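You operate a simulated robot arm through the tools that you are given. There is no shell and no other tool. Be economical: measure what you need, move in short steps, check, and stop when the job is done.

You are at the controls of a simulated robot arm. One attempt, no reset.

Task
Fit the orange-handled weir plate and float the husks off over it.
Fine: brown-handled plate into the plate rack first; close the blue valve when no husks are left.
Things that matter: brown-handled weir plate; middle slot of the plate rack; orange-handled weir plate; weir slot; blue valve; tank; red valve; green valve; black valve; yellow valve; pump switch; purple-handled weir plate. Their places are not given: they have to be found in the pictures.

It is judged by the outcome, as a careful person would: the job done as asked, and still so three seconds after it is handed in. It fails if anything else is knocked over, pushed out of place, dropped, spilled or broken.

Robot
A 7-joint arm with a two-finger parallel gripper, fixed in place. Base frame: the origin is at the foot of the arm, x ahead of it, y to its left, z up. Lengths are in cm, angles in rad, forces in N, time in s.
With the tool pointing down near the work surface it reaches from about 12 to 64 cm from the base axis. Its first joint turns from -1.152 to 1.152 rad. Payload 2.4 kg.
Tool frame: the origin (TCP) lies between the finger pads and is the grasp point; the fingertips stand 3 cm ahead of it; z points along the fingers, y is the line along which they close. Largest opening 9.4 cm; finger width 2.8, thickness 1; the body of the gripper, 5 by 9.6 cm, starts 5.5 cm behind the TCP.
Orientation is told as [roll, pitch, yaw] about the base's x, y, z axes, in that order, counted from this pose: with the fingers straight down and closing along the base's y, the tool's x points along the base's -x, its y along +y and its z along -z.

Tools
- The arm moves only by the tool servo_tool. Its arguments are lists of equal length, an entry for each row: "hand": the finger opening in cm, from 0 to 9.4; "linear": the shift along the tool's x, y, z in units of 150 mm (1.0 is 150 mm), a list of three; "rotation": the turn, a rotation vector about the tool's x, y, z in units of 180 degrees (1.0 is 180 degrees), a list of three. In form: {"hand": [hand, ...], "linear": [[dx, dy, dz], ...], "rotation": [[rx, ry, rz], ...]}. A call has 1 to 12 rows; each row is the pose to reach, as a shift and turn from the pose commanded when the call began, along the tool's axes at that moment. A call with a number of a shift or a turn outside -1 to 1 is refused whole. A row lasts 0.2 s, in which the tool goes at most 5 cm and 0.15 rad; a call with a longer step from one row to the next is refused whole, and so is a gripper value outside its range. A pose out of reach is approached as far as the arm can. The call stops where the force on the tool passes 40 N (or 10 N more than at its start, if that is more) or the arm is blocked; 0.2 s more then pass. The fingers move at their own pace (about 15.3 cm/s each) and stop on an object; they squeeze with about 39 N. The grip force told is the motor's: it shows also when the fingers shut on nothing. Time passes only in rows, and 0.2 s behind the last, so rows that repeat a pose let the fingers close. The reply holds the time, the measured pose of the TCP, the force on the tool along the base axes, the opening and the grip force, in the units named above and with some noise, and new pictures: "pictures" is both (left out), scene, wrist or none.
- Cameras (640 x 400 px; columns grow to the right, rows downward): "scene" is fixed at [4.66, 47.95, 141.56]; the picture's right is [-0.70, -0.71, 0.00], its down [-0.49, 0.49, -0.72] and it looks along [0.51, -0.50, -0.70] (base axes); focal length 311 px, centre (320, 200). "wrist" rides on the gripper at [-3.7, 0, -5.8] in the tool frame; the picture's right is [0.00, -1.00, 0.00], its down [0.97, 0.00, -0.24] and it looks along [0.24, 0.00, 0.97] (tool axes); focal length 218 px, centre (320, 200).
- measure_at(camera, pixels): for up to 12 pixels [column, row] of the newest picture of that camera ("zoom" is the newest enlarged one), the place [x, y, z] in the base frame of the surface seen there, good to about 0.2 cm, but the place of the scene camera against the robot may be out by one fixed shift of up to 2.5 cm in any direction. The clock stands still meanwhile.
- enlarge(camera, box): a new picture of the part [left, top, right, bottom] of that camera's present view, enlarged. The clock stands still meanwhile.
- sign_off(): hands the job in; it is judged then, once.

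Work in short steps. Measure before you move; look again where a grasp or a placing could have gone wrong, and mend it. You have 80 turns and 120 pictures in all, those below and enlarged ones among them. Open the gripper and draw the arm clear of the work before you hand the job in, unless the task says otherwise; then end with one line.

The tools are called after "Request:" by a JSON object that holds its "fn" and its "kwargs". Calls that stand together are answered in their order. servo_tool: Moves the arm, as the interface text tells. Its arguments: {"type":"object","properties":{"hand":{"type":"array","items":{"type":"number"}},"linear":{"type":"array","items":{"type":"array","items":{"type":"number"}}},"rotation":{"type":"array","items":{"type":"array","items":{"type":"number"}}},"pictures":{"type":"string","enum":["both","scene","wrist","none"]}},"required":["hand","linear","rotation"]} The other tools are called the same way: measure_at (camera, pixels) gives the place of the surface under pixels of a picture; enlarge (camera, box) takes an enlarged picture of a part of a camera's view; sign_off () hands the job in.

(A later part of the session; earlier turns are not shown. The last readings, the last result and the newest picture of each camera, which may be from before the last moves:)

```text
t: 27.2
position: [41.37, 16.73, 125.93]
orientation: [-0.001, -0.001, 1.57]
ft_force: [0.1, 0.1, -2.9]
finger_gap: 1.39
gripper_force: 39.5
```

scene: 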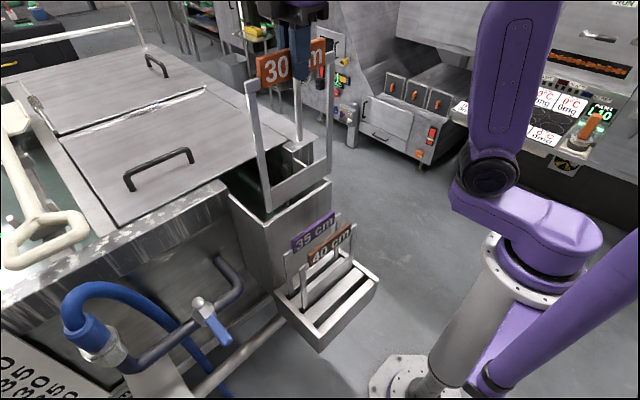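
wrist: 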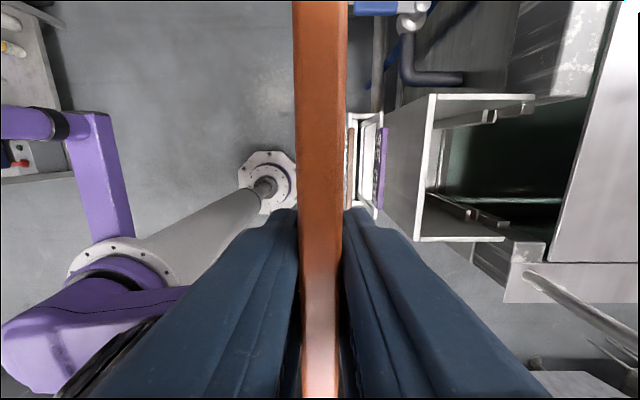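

Clear. Continue to x≈55.15.

Request:
{"fn": "servo_tool", "kwargs": {"hand": [0, 0, 0, 0, 0, 0], "linear": [[0, -0.2, 0], [0, -0.4, 0], [0, -0.6, 0], [0, -0.8, 0], [0, -0.914, 0], [0, -0.914, 0]], "rotation": [[0, 0, 0], [0, 0, 0], [0, 0, 0], [0, 0, 0], [0, 0, 0], [0, 0, 0]], "pictures": "none"}}

Request:
{"fn": "servo_tool", "kwargs": {"hand": [0, 0, 0], "linear": [[0, 0, 0.1], [0, 0, 0.2], [0, 0, 0.27]], "rotation": [[0, 0, 0], [0, 0, 0], [0, 0, 0]]}}

Request:
{"fn": "enlarge", "kwargs": {"camera": "scene", "box": [190, 20, 350, 240]}}

```text
t: 28.6
position: [54.88, 16.82, 125.85]
orientation: [-0.001, 0.0, 1.57]
ft_force: [-0.6, -0.1, -3.0]
finger_gap: 1.43
gripper_force: 39.1
```

```text
t: 29.4
position: [54.74, 16.81, 121.67]
orientation: [-0.001, 0.0, 1.569]
ft_force: [0.5, 0.0, -2.6]
finger_gap: 1.41
gripper_force: 39.0
```

scene: 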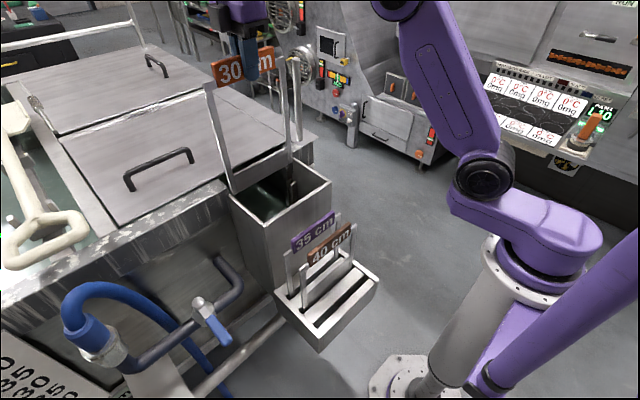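
wrist: 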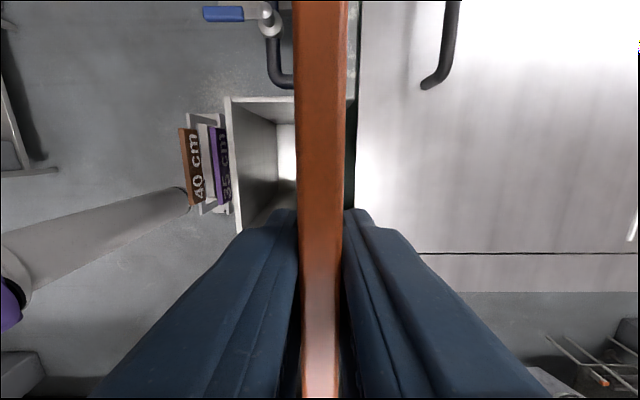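

```text
1.82 times, centred on (270, 130) of scene
```

zoom: 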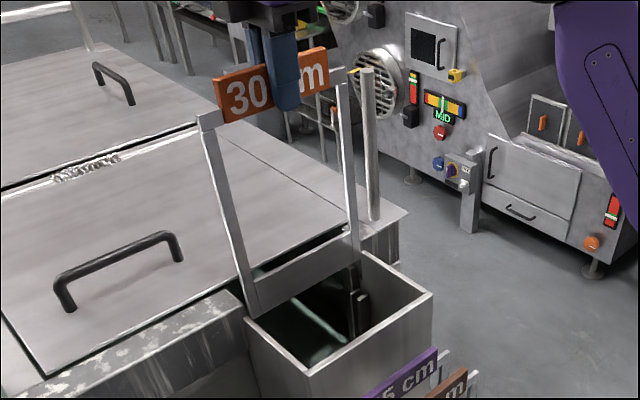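

x is ~0.35 short. I correct x to ≈55.15 and compare with the brown plate's former scene reading (face at 55.3–55.4).

Request:
{"fn": "servo_tool", "kwargs": {"hand": [0, 0, 0], "linear": [[-0.005, -0.023, 0.0], [-0.005, -0.023, 0.1], [-0.005, -0.023, 0.1]], "rotation": [[0, 0, 0], [0, 0, 0], [0, 0, 0]], "pictures": "scene"}}

Request:
{"fn": "measure_at", "kwargs": {"camera": "scene", "pixels": [[220, 76], [240, 70], [270, 62], [220, 130], [217, 100], [288, 120], [226, 160], [228, 175]]}}

```text
t: 30.2
position: [55.13, 16.93, 120.18]
orientation: [0.0, 0.0, 1.57]
ft_force: [-0.1, -0.2, -3.4]
finger_gap: 1.42
gripper_force: 38.7
```

scene: 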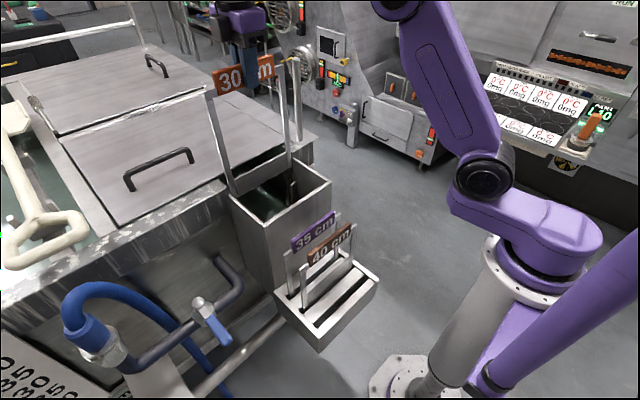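

```text
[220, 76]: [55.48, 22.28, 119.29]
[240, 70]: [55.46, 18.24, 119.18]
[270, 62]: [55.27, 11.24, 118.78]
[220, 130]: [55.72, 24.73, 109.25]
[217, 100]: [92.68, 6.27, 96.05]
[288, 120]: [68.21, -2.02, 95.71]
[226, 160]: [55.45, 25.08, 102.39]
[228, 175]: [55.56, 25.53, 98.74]
```

Matches. I lower slowly into the guides, watching the force.

Request:
{"fn": "servo_tool", "kwargs": {"hand": [0, 0, 0, 0, 0, 0, 0, 0], "linear": [[0, 0, 0.06], [0, 0, 0.12], [0, 0, 0.18], [0, 0, 0.24], [0, 0, 0.3], [0, 0, 0.36], [0, 0, 0.42], [0, 0, 0.48]], "rotation": [[0, 0, 0], [0, 0, 0], [0, 0, 0], [0, 0, 0], [0, 0, 0], [0, 0, 0], [0, 0, 0], [0, 0, 0]]}}

Request:
{"fn": "enlarge", "kwargs": {"camera": "scene", "box": [190, 60, 350, 240]}}

```text
t: 32.0
position: [55.16, 16.92, 112.93]
orientation: [0.002, 0.0, 1.571]
ft_force: [0.0, 0.4, -3.2]
finger_gap: 1.4
gripper_force: 39.2
```

scene: 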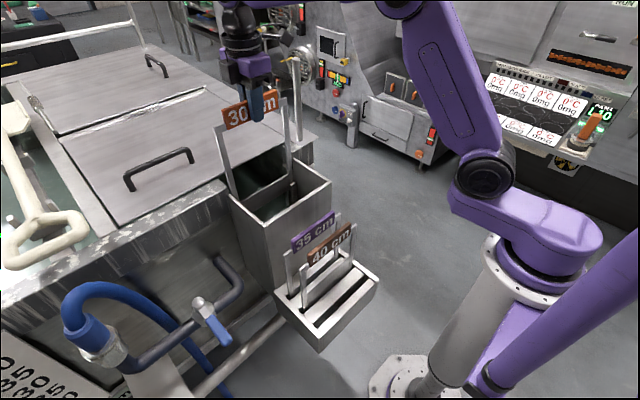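
wrist: 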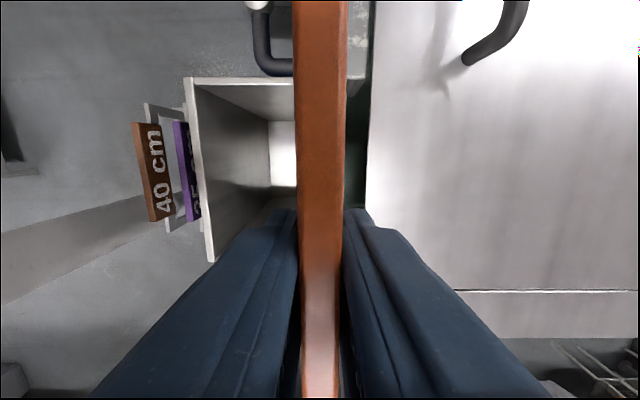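

```text
2.22 times, centred on (270, 150) of scene
```

zoom: 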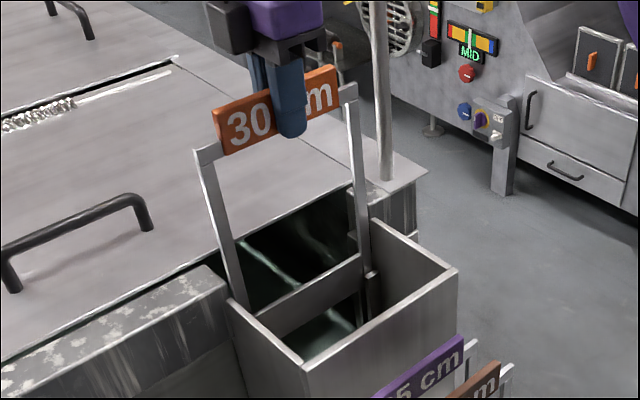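

It slides between the guides without force. Continue down.

Request:
{"fn": "servo_tool", "kwargs": {"hand": [0, 0, 0, 0, 0, 0, 0, 0, 0, 0], "linear": [[0, 0, 0.1], [0, 0, 0.2], [0, 0, 0.3], [0, 0, 0.4], [0, 0, 0.5], [0, 0, 0.6], [0, 0, 0.7], [0, 0, 0.8], [0, 0, 0.86], [0, 0, 0.89]], "rotation": [[0, 0, 0], [0, 0, 0], [0, 0, 0], [0, 0, 0], [0, 0, 0], [0, 0, 0], [0, 0, 0], [0, 0, 0], [0, 0, 0], [0, 0, 0]]}}

```text
t: 34.2
position: [55.03, 16.9, 99.62]
orientation: [0.0, 0.001, 1.571]
ft_force: [0.0, 1.2, -3.6]
finger_gap: 1.43
gripper_force: 38.8
```

scene: 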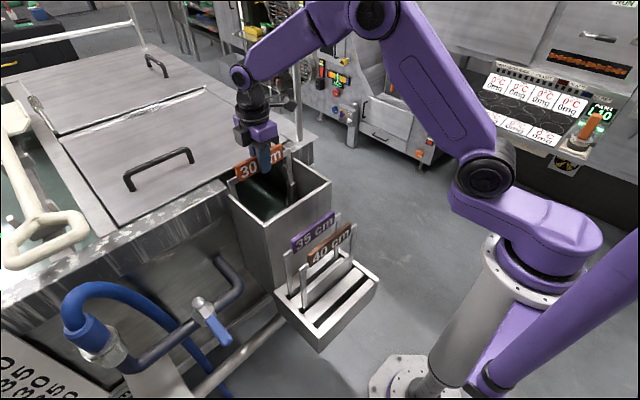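
wrist: 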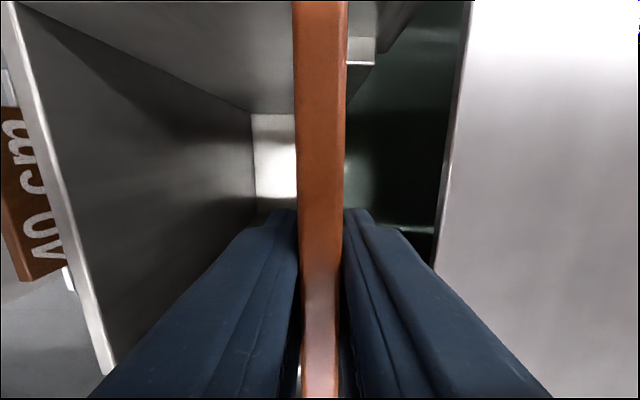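

Still hanging; last small steps until it rests.

Request:
{"fn": "servo_tool", "kwargs": {"hand": [0, 0, 0, 0, 0], "linear": [[0, 0, 0.01], [0, 0, 0.02], [0, 0, 0.03], [0, 0, 0.04], [0, 0, 0.05]], "rotation": [[0, 0, 0], [0, 0, 0], [0, 0, 0], [0, 0, 0], [0, 0, 0]], "pictures": "none"}}

```text
t: 35.4
position: [55.21, 16.88, 99.07]
orientation: [-0.002, 0.0, 1.571]
ft_force: [-1.1, -2.0, 8.5]
finger_gap: 1.45
gripper_force: 38.2
```

Seated at the same height as brown was (top ≈100.5). Release and rise.

Request:
{"fn": "servo_tool", "kwargs": {"hand": [1.7, 3.4, 3.4, 3.4, 3.4, 3.4, 3.4, 3.4], "linear": [[0, 0, -0.01], [0, 0, -0.01], [0, 0, -0.01], [0, 0, -0.1], [0, 0, -0.3], [0, 0, -0.5], [0, 0, -0.7], [0, 0, -0.9]], "rotation": [[0, 0, 0], [0, 0, 0], [0, 0, 0], [0, 0, 0], [0, 0, 0], [0, 0, 0], [0, 0, 0], [0, 0, 0]]}}

Request:
{"fn": "measure_at", "kwargs": {"camera": "wrist", "pixels": [[318, 130], [318, 180], [345, 150], [300, 160], [170, 150], [150, 165]]}}

Request:
{"fn": "enlarge", "kwargs": {"camera": "scene", "box": [140, 220, 280, 390]}}

```text
t: 37.2
position: [55.19, 16.87, 112.51]
orientation: [0.002, 0.001, 1.57]
ft_force: [0.3, 0.5, 0.2]
finger_gap: 3.38
gripper_force: 0.1
```

scene: 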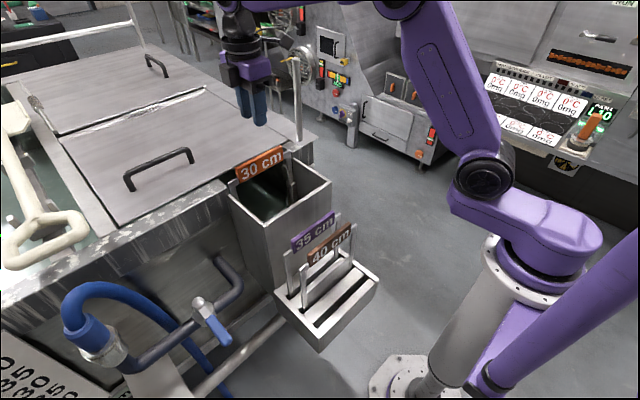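
wrist: 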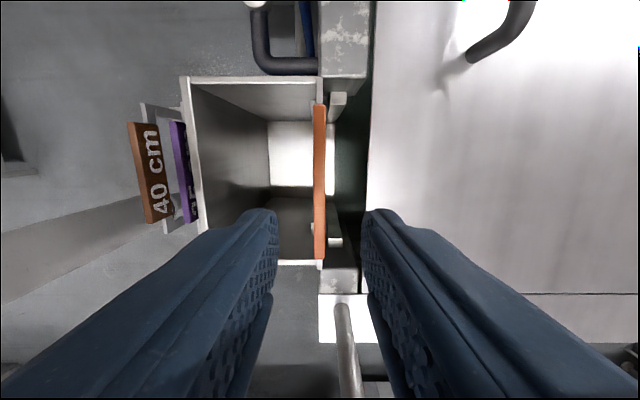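

```text
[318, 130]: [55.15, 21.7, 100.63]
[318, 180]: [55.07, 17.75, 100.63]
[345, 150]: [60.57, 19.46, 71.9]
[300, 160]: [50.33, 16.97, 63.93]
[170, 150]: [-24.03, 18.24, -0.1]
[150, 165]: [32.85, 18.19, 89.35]
```

```text
2.35 times, centred on (210, 305) of scene
```

zoom: 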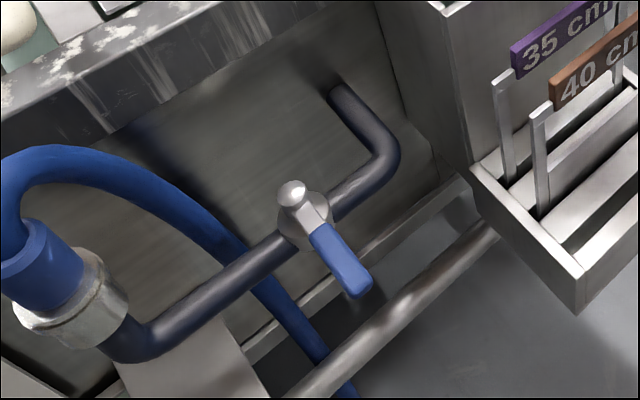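

Orange plate is fitted (x≈55.1, top 100.6); water behind stands at 71.9, still below its crest. Next the blue valve: lever points −x, perpendicular to its pipe (closed). I move toward it while turning the hand back to yaw 0.

Request:
{"fn": "servo_tool", "kwargs": {"hand": [3.4, 3.4, 3.4, 3.4, 3.4, 3.4, 3.4, 3.4, 3.4, 3.4, 3.4, 3.4], "linear": [[0, 0.1, 0], [-0.1, 0.2, 0], [-0.2, 0.3, 0], [-0.3, 0.4, 0], [-0.4, 0.5, 0], [-0.5, 0.6, 0], [-0.6, 0.7, 0], [-0.7, 0.8, 0], [-0.8, 0.85, 0], [-0.9, 0.9, 0], [-1.0, 0.93, 0], [-1.0, 0.93, 0]], "rotation": [[0, 0, 0.045], [0, 0, 0.09], [0, 0, 0.135], [0, 0, 0.18], [0, 0, 0.225], [0, 0, 0.27], [0, 0, 0.315], [0, 0, 0.36], [0, 0, 0.405], [0, 0, 0.45], [0, 0, 0.49], [0, 0, 0.5]], "pictures": "wrist"}}

```text
t: 39.8
position: [41.14, 31.95, 112.38]
orientation: [0.0, 0.001, -0.002]
ft_force: [-0.2, -0.2, -0.8]
finger_gap: 3.39
gripper_force: 0.1
```

wrist: 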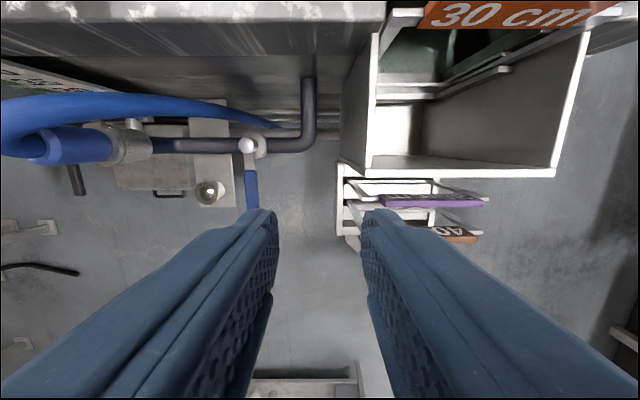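

The blue lever is at (250,185). I move to about (35, 41, 106) for an unobstructed close view.

Request:
{"fn": "servo_tool", "kwargs": {"hand": [3.4, 3.4, 3.4, 3.4], "linear": [[0.1, 0.2, 0.1], [0.2, 0.4, 0.25], [0.35, 0.6, 0.4], [0.35, 0.6, 0.4]], "rotation": [[0, 0, 0], [0, 0, 0], [0, 0, 0], [0, 0, 0]]}}

Request:
{"fn": "enlarge", "kwargs": {"camera": "wrist", "box": [220, 60, 420, 220]}}

```text
t: 40.8
position: [35.65, 41.03, 106.22]
orientation: [0.0, 0.0, 0.001]
ft_force: [0.0, -0.5, -0.4]
finger_gap: 3.4
gripper_force: 0.0
```

scene: 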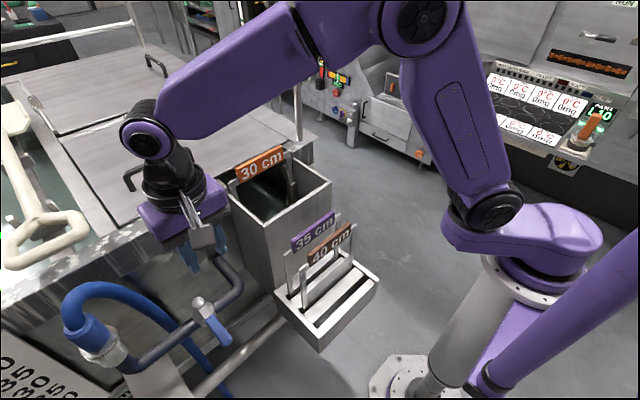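
wrist: 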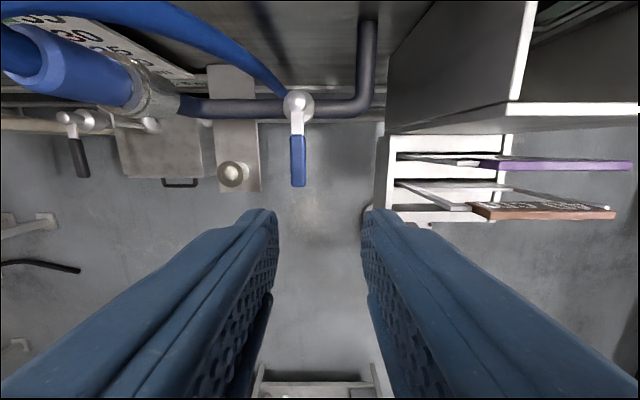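

```text
2.50 times, centred on (320, 140) of wrist
```

zoom: 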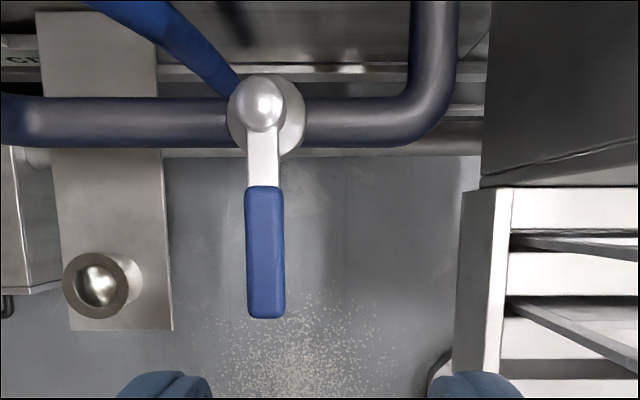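

Lever is perpendicular to the pipe (closed). I measure hub, lever, pipe and nearby parts.

Request:
{"fn": "measure_at", "kwargs": {"camera": "zoom", "pixels": [[262, 105], [263, 150], [263, 180], [265, 200], [265, 250], [265, 310], [249, 250], [282, 250], [180, 120], [350, 120], [430, 60], [100, 285]]}}

Request:
{"fn": "measure_at", "kwargs": {"camera": "wrist", "pixels": [[150, 90], [250, 70], [230, 172], [385, 160], [298, 140], [450, 105], [280, 105], [360, 40]]}}

Request:
{"fn": "enlarge", "kwargs": {"camera": "scene", "box": [160, 270, 260, 370]}}

```text
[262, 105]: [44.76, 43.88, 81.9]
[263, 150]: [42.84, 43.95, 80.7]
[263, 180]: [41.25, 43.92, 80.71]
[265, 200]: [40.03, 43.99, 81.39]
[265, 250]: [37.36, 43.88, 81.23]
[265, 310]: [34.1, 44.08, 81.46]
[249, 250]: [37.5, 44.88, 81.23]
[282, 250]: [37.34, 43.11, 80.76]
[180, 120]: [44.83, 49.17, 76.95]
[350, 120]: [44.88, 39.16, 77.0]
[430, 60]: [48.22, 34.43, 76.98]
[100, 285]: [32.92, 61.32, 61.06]
```

```text
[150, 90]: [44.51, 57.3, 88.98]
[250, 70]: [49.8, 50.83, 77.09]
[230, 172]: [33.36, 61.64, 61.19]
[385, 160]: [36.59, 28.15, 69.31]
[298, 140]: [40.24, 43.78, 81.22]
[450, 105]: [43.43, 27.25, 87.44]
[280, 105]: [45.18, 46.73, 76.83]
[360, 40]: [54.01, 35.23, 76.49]
```

```text
4.00 times, centred on (210, 320) of scene
```

zoom: 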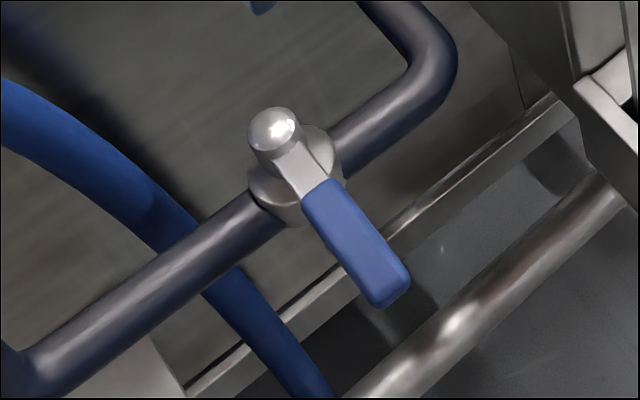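

Pivot ≈(44.8, 43.9), lever to x≈34, z top 81.3, pipe top z 77. Clockwise closes, so opening is counter-clockwise: lever from −x to −y (also the clear side). I descend over the lever at x≈37.2 with fingers straddling it.

Request:
{"fn": "servo_tool", "kwargs": {"hand": [4, 4, 4, 4, 4], "linear": [[-0.05, 0.1, 0.2], [-0.1, 0.193, 0.45], [-0.1, 0.193, 0.7], [-0.1, 0.193, 0.95], [-0.1, 0.193, 1.0]], "rotation": [[0, 0, 0], [0, 0, 0], [0, 0, 0], [0, 0, 0], [0, 0, 0]]}}

```text
t: 42.0
position: [37.39, 43.91, 91.46]
orientation: [0.0, 0.001, 0.0]
ft_force: [0.0, -0.3, -0.2]
finger_gap: 4.02
gripper_force: 0.0
```

scene: 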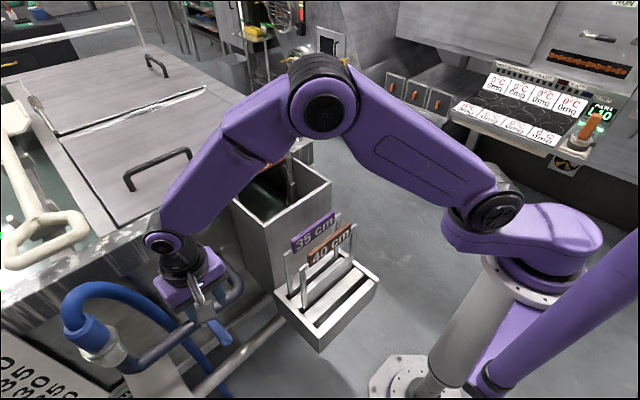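
wrist: 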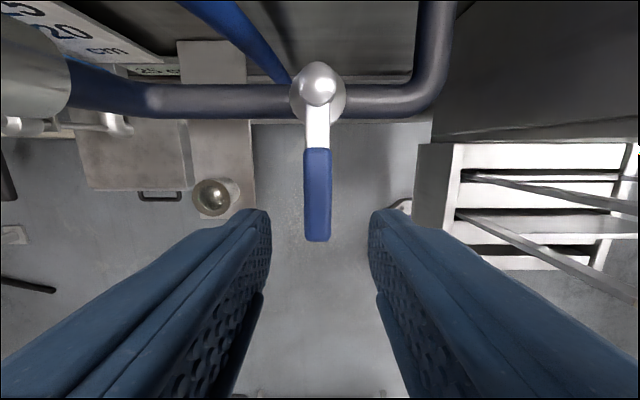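

Lever (318,195) is centred between the fingers. Lower 9.6 cm so fingertips are beside the lever, above the pipe.

Request:
{"fn": "servo_tool", "kwargs": {"hand": [4, 4, 4, 4, 2.6, 2.6], "linear": [[0, 0, 0.2], [0, 0, 0.4], [0, 0, 0.55], [0, 0, 0.64], [0, 0, 0.64], [0, 0, 0.64]], "rotation": [[0, 0, 0], [0, 0, 0], [0, 0, 0], [0, 0, 0], [0, 0, 0], [0, 0, 0]]}}

```text
t: 43.4
position: [37.43, 43.76, 81.9]
orientation: [0.0, 0.001, -0.001]
ft_force: [-0.5, 0.7, 0.5]
finger_gap: 2.62
gripper_force: 0.0
```

scene: 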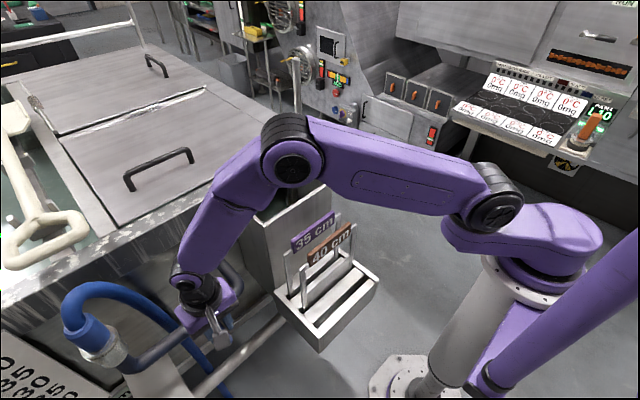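
wrist: 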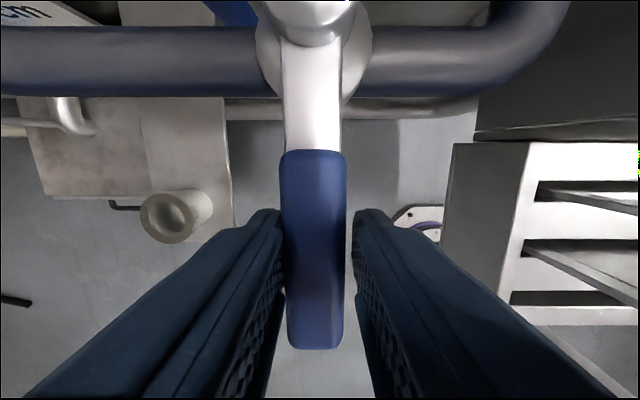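

Straddled. I swing along the arc (r≈7.4) counter-clockwise by 0.6 rad, watching force.

Request:
{"fn": "servo_tool", "kwargs": {"hand": [2.6, 2.6, 2.6, 2.6, 2.6, 2.6], "linear": [[-0.0025, -0.0493, 0], [-0.0098, -0.098, 0], [-0.022, -0.1458, 0], [-0.0389, -0.1921, 0], [-0.0604, -0.2365, 0], [-0.0861, -0.2785, 0]], "rotation": [[0, 0, -0.0318], [0, 0, -0.0637], [0, 0, -0.0955], [0, 0, -0.1273], [0, 0, -0.1592], [0, 0, -0.191]]}}

```text
t: 44.8
position: [38.67, 39.76, 81.82]
orientation: [-0.001, 0.001, 0.603]
ft_force: [-1.0, 1.3, 0.4]
finger_gap: 2.72
gripper_force: 0.7
```

scene: 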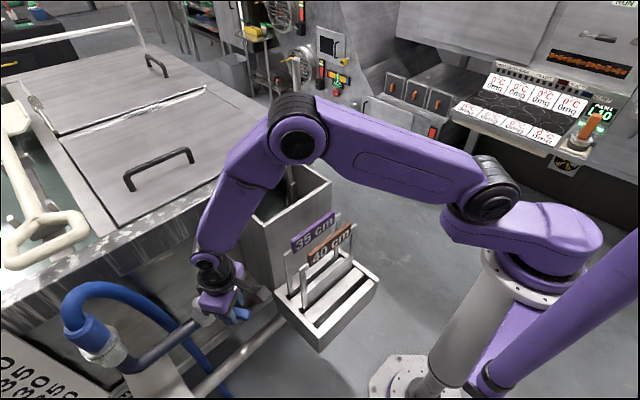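
wrist: 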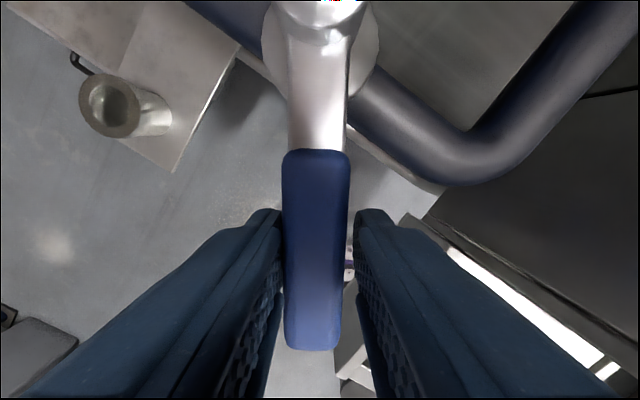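

It turns freely. Continue the arc to ≈90°.

Request:
{"fn": "servo_tool", "kwargs": {"hand": [2.6, 2.6, 2.6, 2.6, 2.6, 2.6, 2.6, 2.6, 2.6, 2.6], "linear": [[-0.0025, -0.0493, 0], [-0.0098, -0.098, 0], [-0.022, -0.1458, 0], [-0.0389, -0.1921, 0], [-0.0604, -0.2365, 0], [-0.0861, -0.2785, 0], [-0.116, -0.3178, 0], [-0.1496, -0.3539, 0], [-0.1867, -0.3864, 0], [-0.2268, -0.4151, 0]], "rotation": [[0, 0, -0.0318], [0, 0, -0.0637], [0, 0, -0.0955], [0, 0, -0.1273], [0, 0, -0.1592], [0, 0, -0.191], [0, 0, -0.2228], [0, 0, -0.2546], [0, 0, -0.2865], [0, 0, -0.3183]]}}

```text
t: 46.8
position: [43.16, 36.87, 81.65]
orientation: [0.014, 0.006, 1.453]
ft_force: [-7.3, -1.3, 7.3]
finger_gap: 2.75
gripper_force: 1.2
stopped in row 9: the force on the tool passed its limit (the readings are from after the stop); the commanded pose is now the measured one
```

scene: 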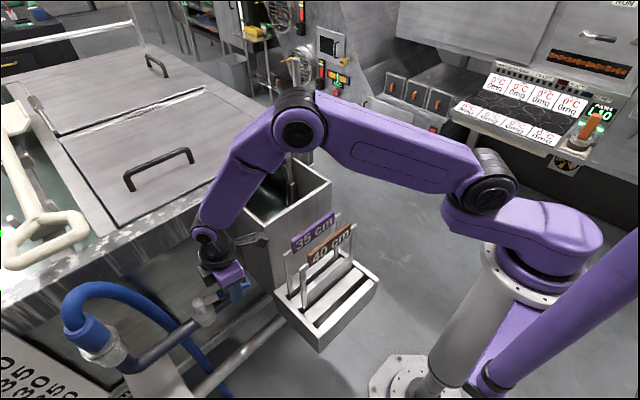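
wrist: 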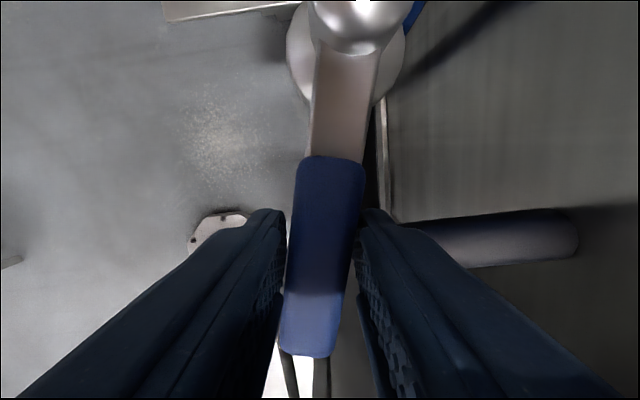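

Stopped by force near 83°. I inspect the lever angle and whether anything else touches.

Request:
{"fn": "measure_at", "kwargs": {"camera": "wrist", "pixels": [[350, 120], [335, 170], [320, 260], [305, 345], [360, 20], [480, 240], [560, 240], [310, 180], [360, 180], [287, 320], [335, 320]]}}

Request:
{"fn": "enlarge", "kwargs": {"camera": "scene", "box": [160, 200, 300, 370]}}

```text
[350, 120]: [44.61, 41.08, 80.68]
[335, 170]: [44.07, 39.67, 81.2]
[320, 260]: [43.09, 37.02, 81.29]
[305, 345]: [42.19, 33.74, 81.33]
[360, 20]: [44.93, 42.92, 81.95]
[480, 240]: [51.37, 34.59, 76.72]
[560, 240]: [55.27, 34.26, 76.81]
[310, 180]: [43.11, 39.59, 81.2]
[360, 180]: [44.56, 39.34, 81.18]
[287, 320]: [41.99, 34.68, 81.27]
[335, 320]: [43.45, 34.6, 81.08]
```

```text
2.35 times, centred on (230, 285) of scene
```

zoom: 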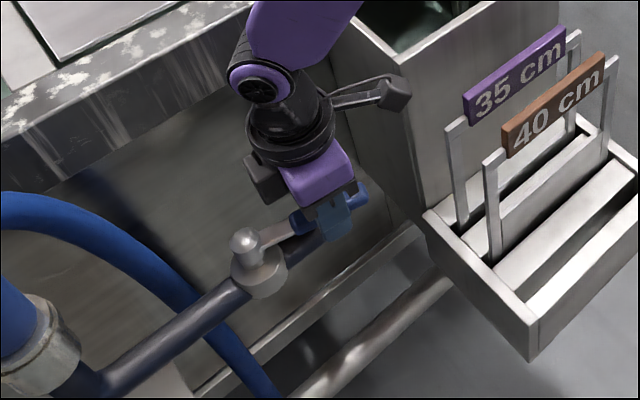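

Lever is at ~72°, still short, and the cage likely jammed by angle mismatch. I widen slightly and push the lever on toward +x in small steps.

Request:
{"fn": "servo_tool", "kwargs": {"hand": [3.6, 3.6, 3.6, 3.6, 3.6, 3.6, 3.6, 3.6], "linear": [[0, 0, 0], [0, -0.03, 0], [0, -0.06, 0], [0.002, -0.09, 0], [0.004, -0.115, 0], [0.005, -0.14, 0], [0.006, -0.16, 0], [0.006, -0.18, 0]], "rotation": [[0, 0, 0], [0, 0, -0.01], [0, 0, -0.02], [0, 0, -0.03], [0, 0, -0.0375], [0, 0, -0.0375], [0, 0, -0.0375], [0, 0, -0.0375]]}}

```text
t: 47.4
position: [42.94, 37.04, 81.47]
orientation: [0.026, 0.012, 1.475]
ft_force: [-3.6, 2.0, -0.5]
finger_gap: 3.58
gripper_force: 0.0
stopped in row 3: the force on the tool passed its limit (the readings are from after the stop); the commanded pose is now the measured one
```

scene: 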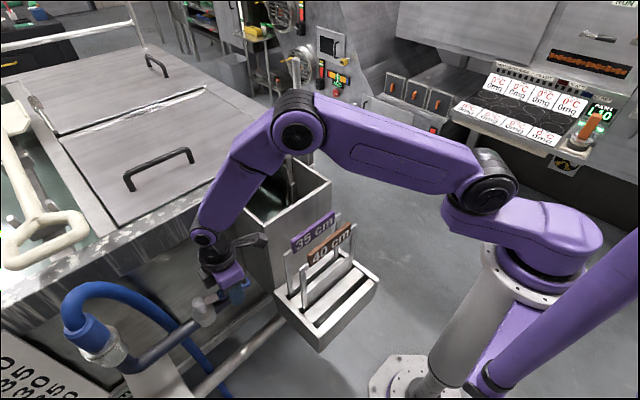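
wrist: 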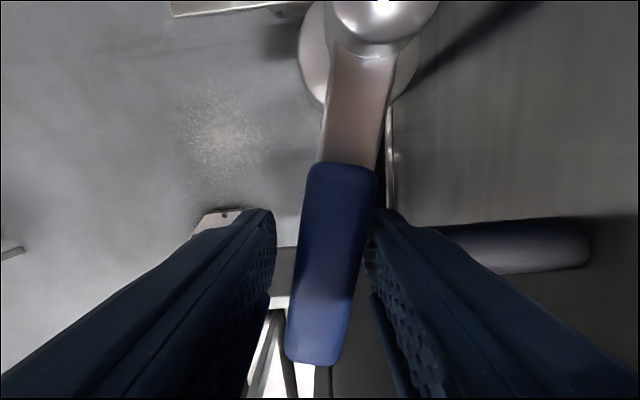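

The lever isn't touching the pushing finger, so something of the hand is touching — likely the dark protrusion at scene (255,240) against the box wall. I check it.

Request:
{"fn": "enlarge", "kwargs": {"camera": "scene", "box": [180, 200, 280, 310]}}

Request:
{"fn": "measure_at", "kwargs": {"camera": "scene", "pixels": [[258, 240], [265, 242], [245, 240], [235, 245], [215, 255], [205, 238], [240, 225], [270, 250], [240, 205], [222, 275], [195, 215], [212, 195]]}}

```text
3.64 times, centred on (230, 255) of scene
```

zoom: 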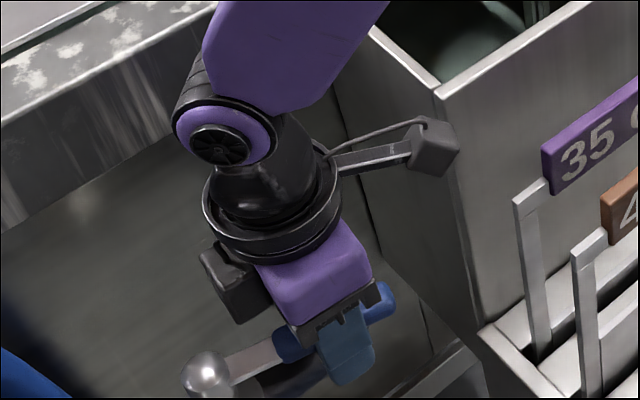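

```text
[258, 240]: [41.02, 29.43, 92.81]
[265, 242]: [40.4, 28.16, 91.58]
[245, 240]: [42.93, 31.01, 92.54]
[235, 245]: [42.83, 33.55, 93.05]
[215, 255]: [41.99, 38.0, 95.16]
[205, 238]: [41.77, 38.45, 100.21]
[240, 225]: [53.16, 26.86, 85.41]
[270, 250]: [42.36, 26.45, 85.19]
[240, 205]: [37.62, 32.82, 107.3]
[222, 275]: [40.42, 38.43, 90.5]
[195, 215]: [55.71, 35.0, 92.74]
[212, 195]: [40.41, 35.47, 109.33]
```

The block's tip (y≈28, z≈92) touches the box's side wall (y≈27). I back off, raise, and turn the hand to yaw ≈0.5 so the protrusion points away, then push the lever with closed fingers.

Request:
{"fn": "servo_tool", "kwargs": {"hand": [3.6, 3.6, 3.6, 3.6, 3.6, 3.6, 3.6, 2.0, 0, 0], "linear": [[-0.03, 0, -0.05], [-0.03, 0, -0.15], [-0.03, 0, -0.3], [-0.03, 0.03, -0.4], [-0.03, 0.06, -0.4], [-0.03, 0.1, -0.4], [-0.03, 0.15, -0.4], [-0.03, 0.2, -0.4], [-0.03, 0.25, -0.4], [-0.03, 0.25, -0.4]], "rotation": [[0, 0, 0], [0, 0, 0], [0, 0, 0.04], [0, 0, 0.085], [0, 0, 0.13], [0, 0, 0.175], [0, 0, 0.22], [0, 0, 0.265], [0, 0, 0.31], [0, 0, 0.31]]}}

```text
t: 49.6
position: [39.51, 37.68, 87.67]
orientation: [0.002, 0.027, 0.499]
ft_force: [-0.6, 0.7, 0.2]
finger_gap: 0.02
gripper_force: 33.4
```

scene: 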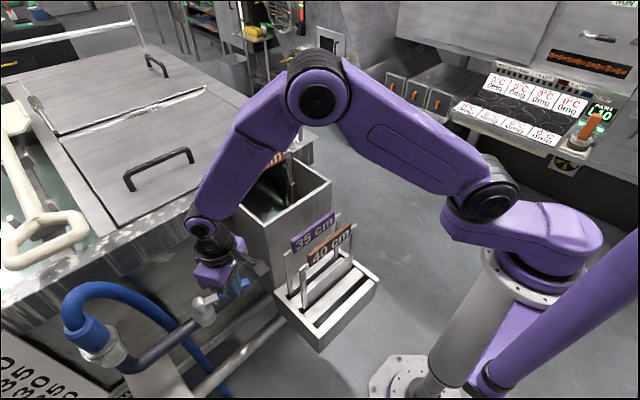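
wrist: 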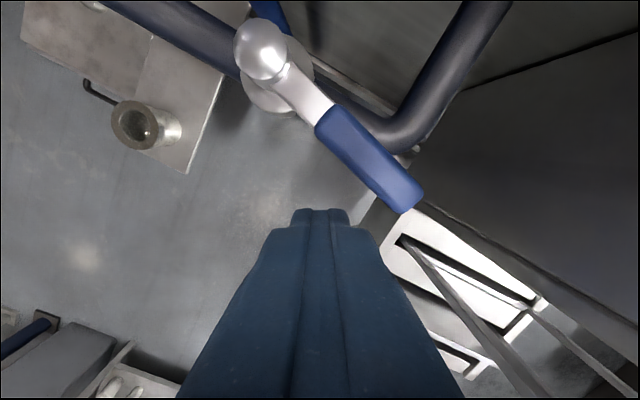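

Clear on the −x side of the lever. I lower to lever height, then push +x in small steps.

Request:
{"fn": "servo_tool", "kwargs": {"hand": [0, 0, 0, 0, 0, 0, 0, 0, 0, 0], "linear": [[0.03, 0.016, 0], [0.03, 0.016, 0.2], [0.03, 0.016, 0.4], [-0.01, -0.006, 0.4], [-0.045, -0.025, 0.4], [-0.08, -0.044, 0.4], [-0.11, -0.06, 0.4], [-0.135, -0.074, 0.4], [-0.155, -0.085, 0.4], [-0.165, -0.09, 0.4]], "rotation": [[0, 0, 0], [0, 0, 0], [0, 0, 0], [0, 0, 0], [0, 0, 0], [0, 0, 0], [0, 0, 0], [0, 0, 0], [0, 0, 0], [0, 0, 0]]}}

Request:
{"fn": "measure_at", "kwargs": {"camera": "wrist", "pixels": [[320, 100], [335, 130], [355, 150], [375, 170], [400, 195]]}}

```text
t: 51.8
position: [42.12, 37.69, 81.47]
orientation: [0.003, 0.029, 0.502]
ft_force: [-3.3, -2.4, -2.1]
finger_gap: 0.0
gripper_force: 33.1
```

scene: 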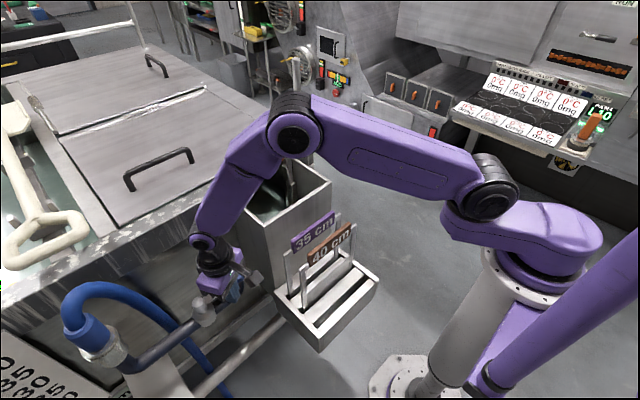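
wrist: 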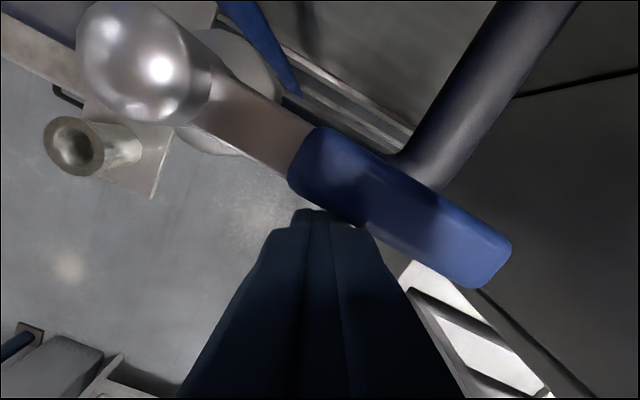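

```text
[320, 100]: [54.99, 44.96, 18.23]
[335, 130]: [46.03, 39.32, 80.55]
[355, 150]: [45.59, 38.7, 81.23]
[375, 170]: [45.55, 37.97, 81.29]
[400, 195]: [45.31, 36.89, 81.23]
```

Lever now nearly along the pipe (edge x≈45.5, centre ≈44.6). One last small push, then I check the level and husks in the tank.

Request:
{"fn": "servo_tool", "kwargs": {"hand": [0, 0, 0], "linear": [[-0.01, -0.006, 0], [-0.018, -0.01, 0], [-0.018, -0.01, 0]], "rotation": [[0, 0, 0], [0, 0, 0], [0, 0, 0]], "pictures": "none"}}

Request:
{"fn": "enlarge", "kwargs": {"camera": "scene", "box": [0, 60, 120, 310]}}

Request:
{"fn": "measure_at", "kwargs": {"camera": "scene", "pixels": [[10, 180], [5, 215], [15, 160], [265, 205], [272, 200], [280, 210], [260, 200], [285, 190]]}}

Request:
{"fn": "enlarge", "kwargs": {"camera": "scene", "box": [0, 320, 130, 400]}}

```text
t: 52.6
position: [42.32, 37.92, 81.48]
orientation: [0.003, 0.03, 0.503]
ft_force: [-10.3, -3.4, 0.4]
finger_gap: 0.0
gripper_force: 32.6
```

```text
1.60 times, centred on (60, 185) of scene
```

zoom: 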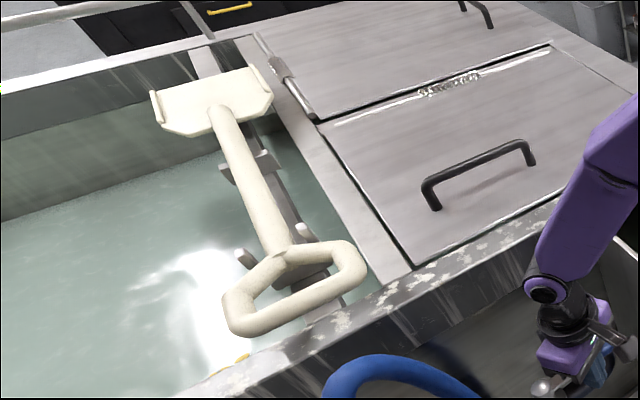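

```text
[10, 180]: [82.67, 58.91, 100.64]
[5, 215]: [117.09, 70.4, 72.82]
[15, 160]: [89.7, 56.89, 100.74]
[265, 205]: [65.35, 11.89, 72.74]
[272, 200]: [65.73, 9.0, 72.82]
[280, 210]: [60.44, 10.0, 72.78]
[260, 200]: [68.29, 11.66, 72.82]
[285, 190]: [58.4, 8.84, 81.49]
```

```text
4.92 times, centred on (65, 360) of scene
```

zoom: 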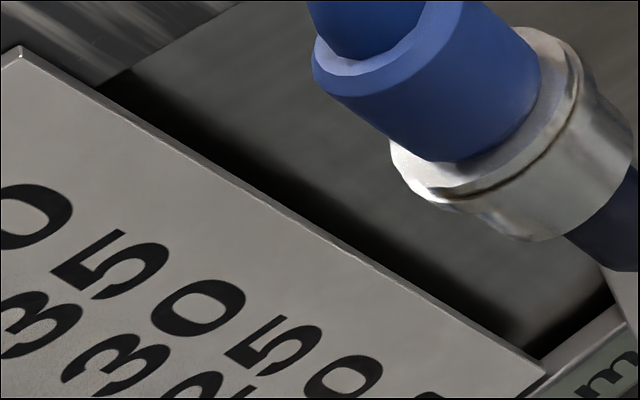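

Water is rising (scene reading 70.6 → 72.8) and a yellow husk shows at the tank edge. The valve is open. I back off, rise, and watch.

Request:
{"fn": "servo_tool", "kwargs": {"hand": [0, 0, 0, 0, 0, 0, 0, 0, 0], "linear": [[0.08, 0.04, 0], [0.08, 0.04, -0.2], [0.08, 0.04, -0.5], [0.08, 0.04, -0.8], [0.08, 0.04, -1.0], [0.08, 0.04, -1.0], [0.08, 0.04, -1.0], [0.08, 0.04, -1.0], [0.08, 0.04, -1.0]], "rotation": [[0, 0, 0], [0, 0, 0], [0, 0, 0], [0, 0, 0], [0, 0, 0], [0, 0, 0], [0, 0, 0], [0, 0, 0], [0, 0, 0]]}}

Request:
{"fn": "measure_at", "kwargs": {"camera": "scene", "pixels": [[5, 215], [265, 205], [272, 200], [280, 200], [270, 212]]}}

Request:
{"fn": "enlarge", "kwargs": {"camera": "scene", "box": [220, 130, 340, 240]}}

```text
t: 54.6
position: [41.56, 37.92, 96.7]
orientation: [0.003, 0.029, 0.502]
ft_force: [-0.1, -0.1, -0.2]
finger_gap: 0.02
gripper_force: 33.2
```

scene: 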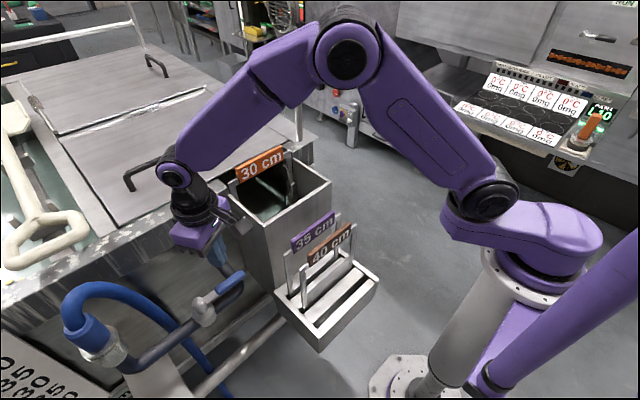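
wrist: 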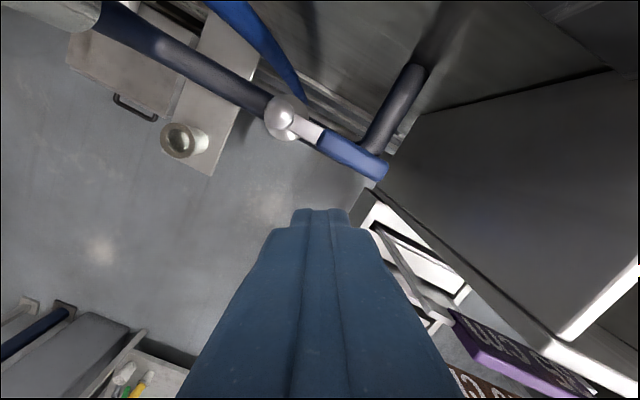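

```text
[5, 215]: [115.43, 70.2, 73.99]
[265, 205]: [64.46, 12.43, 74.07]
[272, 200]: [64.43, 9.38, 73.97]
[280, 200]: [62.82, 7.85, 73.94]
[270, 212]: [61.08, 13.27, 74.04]
```

```text
3.64 times, centred on (280, 185) of scene
```

zoom: 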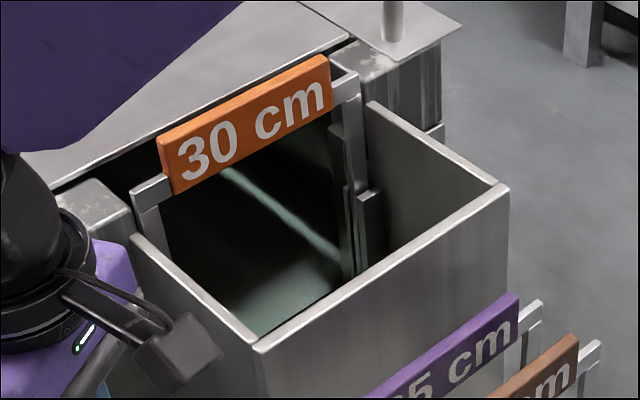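

Level climbs ~0.6 cm/s. I move to standby on the +x side of the lever (≈(47.8,37.4), high) and keep watching.

Request:
{"fn": "servo_tool", "kwargs": {"hand": [0, 0, 0, 0, 0, 0, 0, 0, 0, 0, 0, 0], "linear": [[-0.1, -0.07, 0], [-0.2, -0.14, 0], [-0.3, -0.2, 0], [-0.347, -0.227, 0], [-0.347, -0.227, 0], [-0.347, -0.227, 0], [-0.347, -0.227, 0], [-0.347, -0.227, 0], [-0.347, -0.227, 0], [-0.347, -0.227, 0], [-0.347, -0.227, 0], [-0.347, -0.227, 0]], "rotation": [[0, 0, 0], [0, 0, 0], [0, 0, 0], [0, 0, 0], [0, 0, 0], [0, 0, 0], [0, 0, 0], [0, 0, 0], [0, 0, 0], [0, 0, 0], [0, 0, 0], [0, 0, 0]]}}

Request:
{"fn": "measure_at", "kwargs": {"camera": "scene", "pixels": [[5, 215], [265, 205], [272, 200], [280, 200], [270, 212]]}}

Request:
{"fn": "enlarge", "kwargs": {"camera": "scene", "box": [0, 110, 100, 290]}}

```text
t: 57.2
position: [47.7, 37.22, 96.36]
orientation: [0.004, 0.026, 0.502]
ft_force: [-0.4, -0.5, 1.0]
finger_gap: 0.01
gripper_force: 33.5
```

scene: 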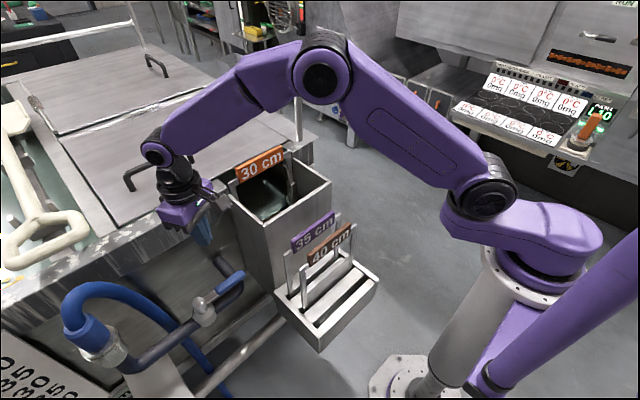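
wrist: 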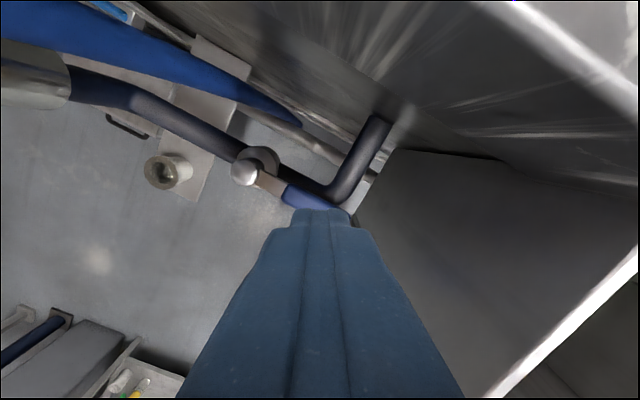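

```text
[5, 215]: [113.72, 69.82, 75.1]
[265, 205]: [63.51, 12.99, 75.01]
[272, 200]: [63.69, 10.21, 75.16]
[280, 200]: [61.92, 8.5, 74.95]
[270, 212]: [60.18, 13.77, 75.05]
```

```text
2.22 times, centred on (50, 200) of scene
```

zoom: 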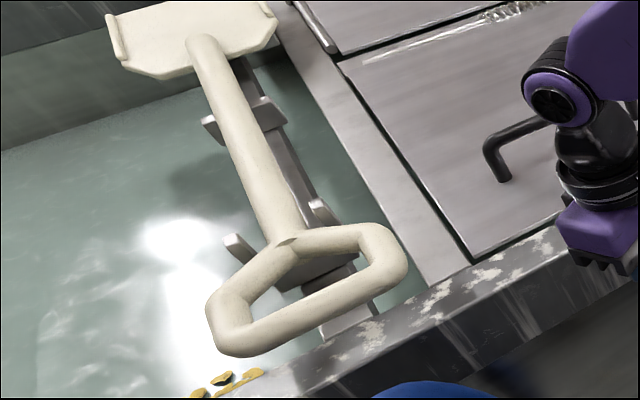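

Yellow husks are visible at zoom (230,380), not yet flowing. Wait about 2.6 s more.

Request:
{"fn": "servo_tool", "kwargs": {"hand": [0, 0, 0, 0, 0, 0, 0, 0, 0, 0, 0, 0], "linear": [[0, 0, 0], [0, 0, 0], [0, 0, 0], [0, 0, 0], [0, 0, 0], [0, 0, 0], [0, 0, 0], [0, 0, 0], [0, 0, 0], [0, 0, 0], [0, 0, 0], [0, 0, 0]], "rotation": [[0, 0, 0], [0, 0, 0], [0, 0, 0], [0, 0, 0], [0, 0, 0], [0, 0, 0], [0, 0, 0], [0, 0, 0], [0, 0, 0], [0, 0, 0], [0, 0, 0], [0, 0, 0]], "pictures": "none"}}

Request:
{"fn": "enlarge", "kwargs": {"camera": "scene", "box": [0, 180, 160, 290]}}

Request:
{"fn": "enlarge", "kwargs": {"camera": "scene", "box": [220, 130, 340, 240]}}

Request:
{"fn": "measure_at", "kwargs": {"camera": "scene", "pixels": [[5, 215], [265, 205], [272, 200], [280, 200], [270, 212]]}}

```text
t: 59.8
position: [47.8, 37.38, 96.38]
orientation: [0.003, 0.027, 0.501]
ft_force: [-0.6, 0.0, 0.5]
finger_gap: 0.01
gripper_force: 33.0
```

```text
3.64 times, centred on (80, 235) of scene
```

zoom: 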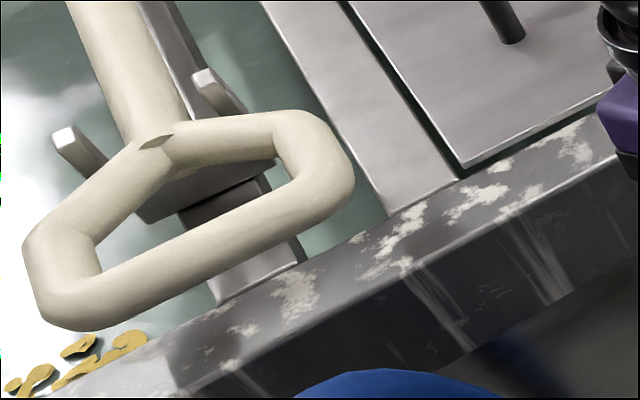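

```text
3.64 times, centred on (280, 185) of scene
```

zoom: 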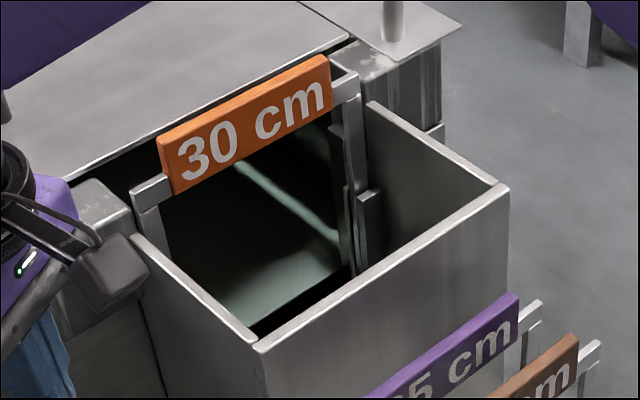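

```text
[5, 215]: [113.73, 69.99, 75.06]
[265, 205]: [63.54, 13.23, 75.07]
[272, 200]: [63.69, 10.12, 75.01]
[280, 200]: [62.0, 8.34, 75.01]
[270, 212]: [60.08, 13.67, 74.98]
```

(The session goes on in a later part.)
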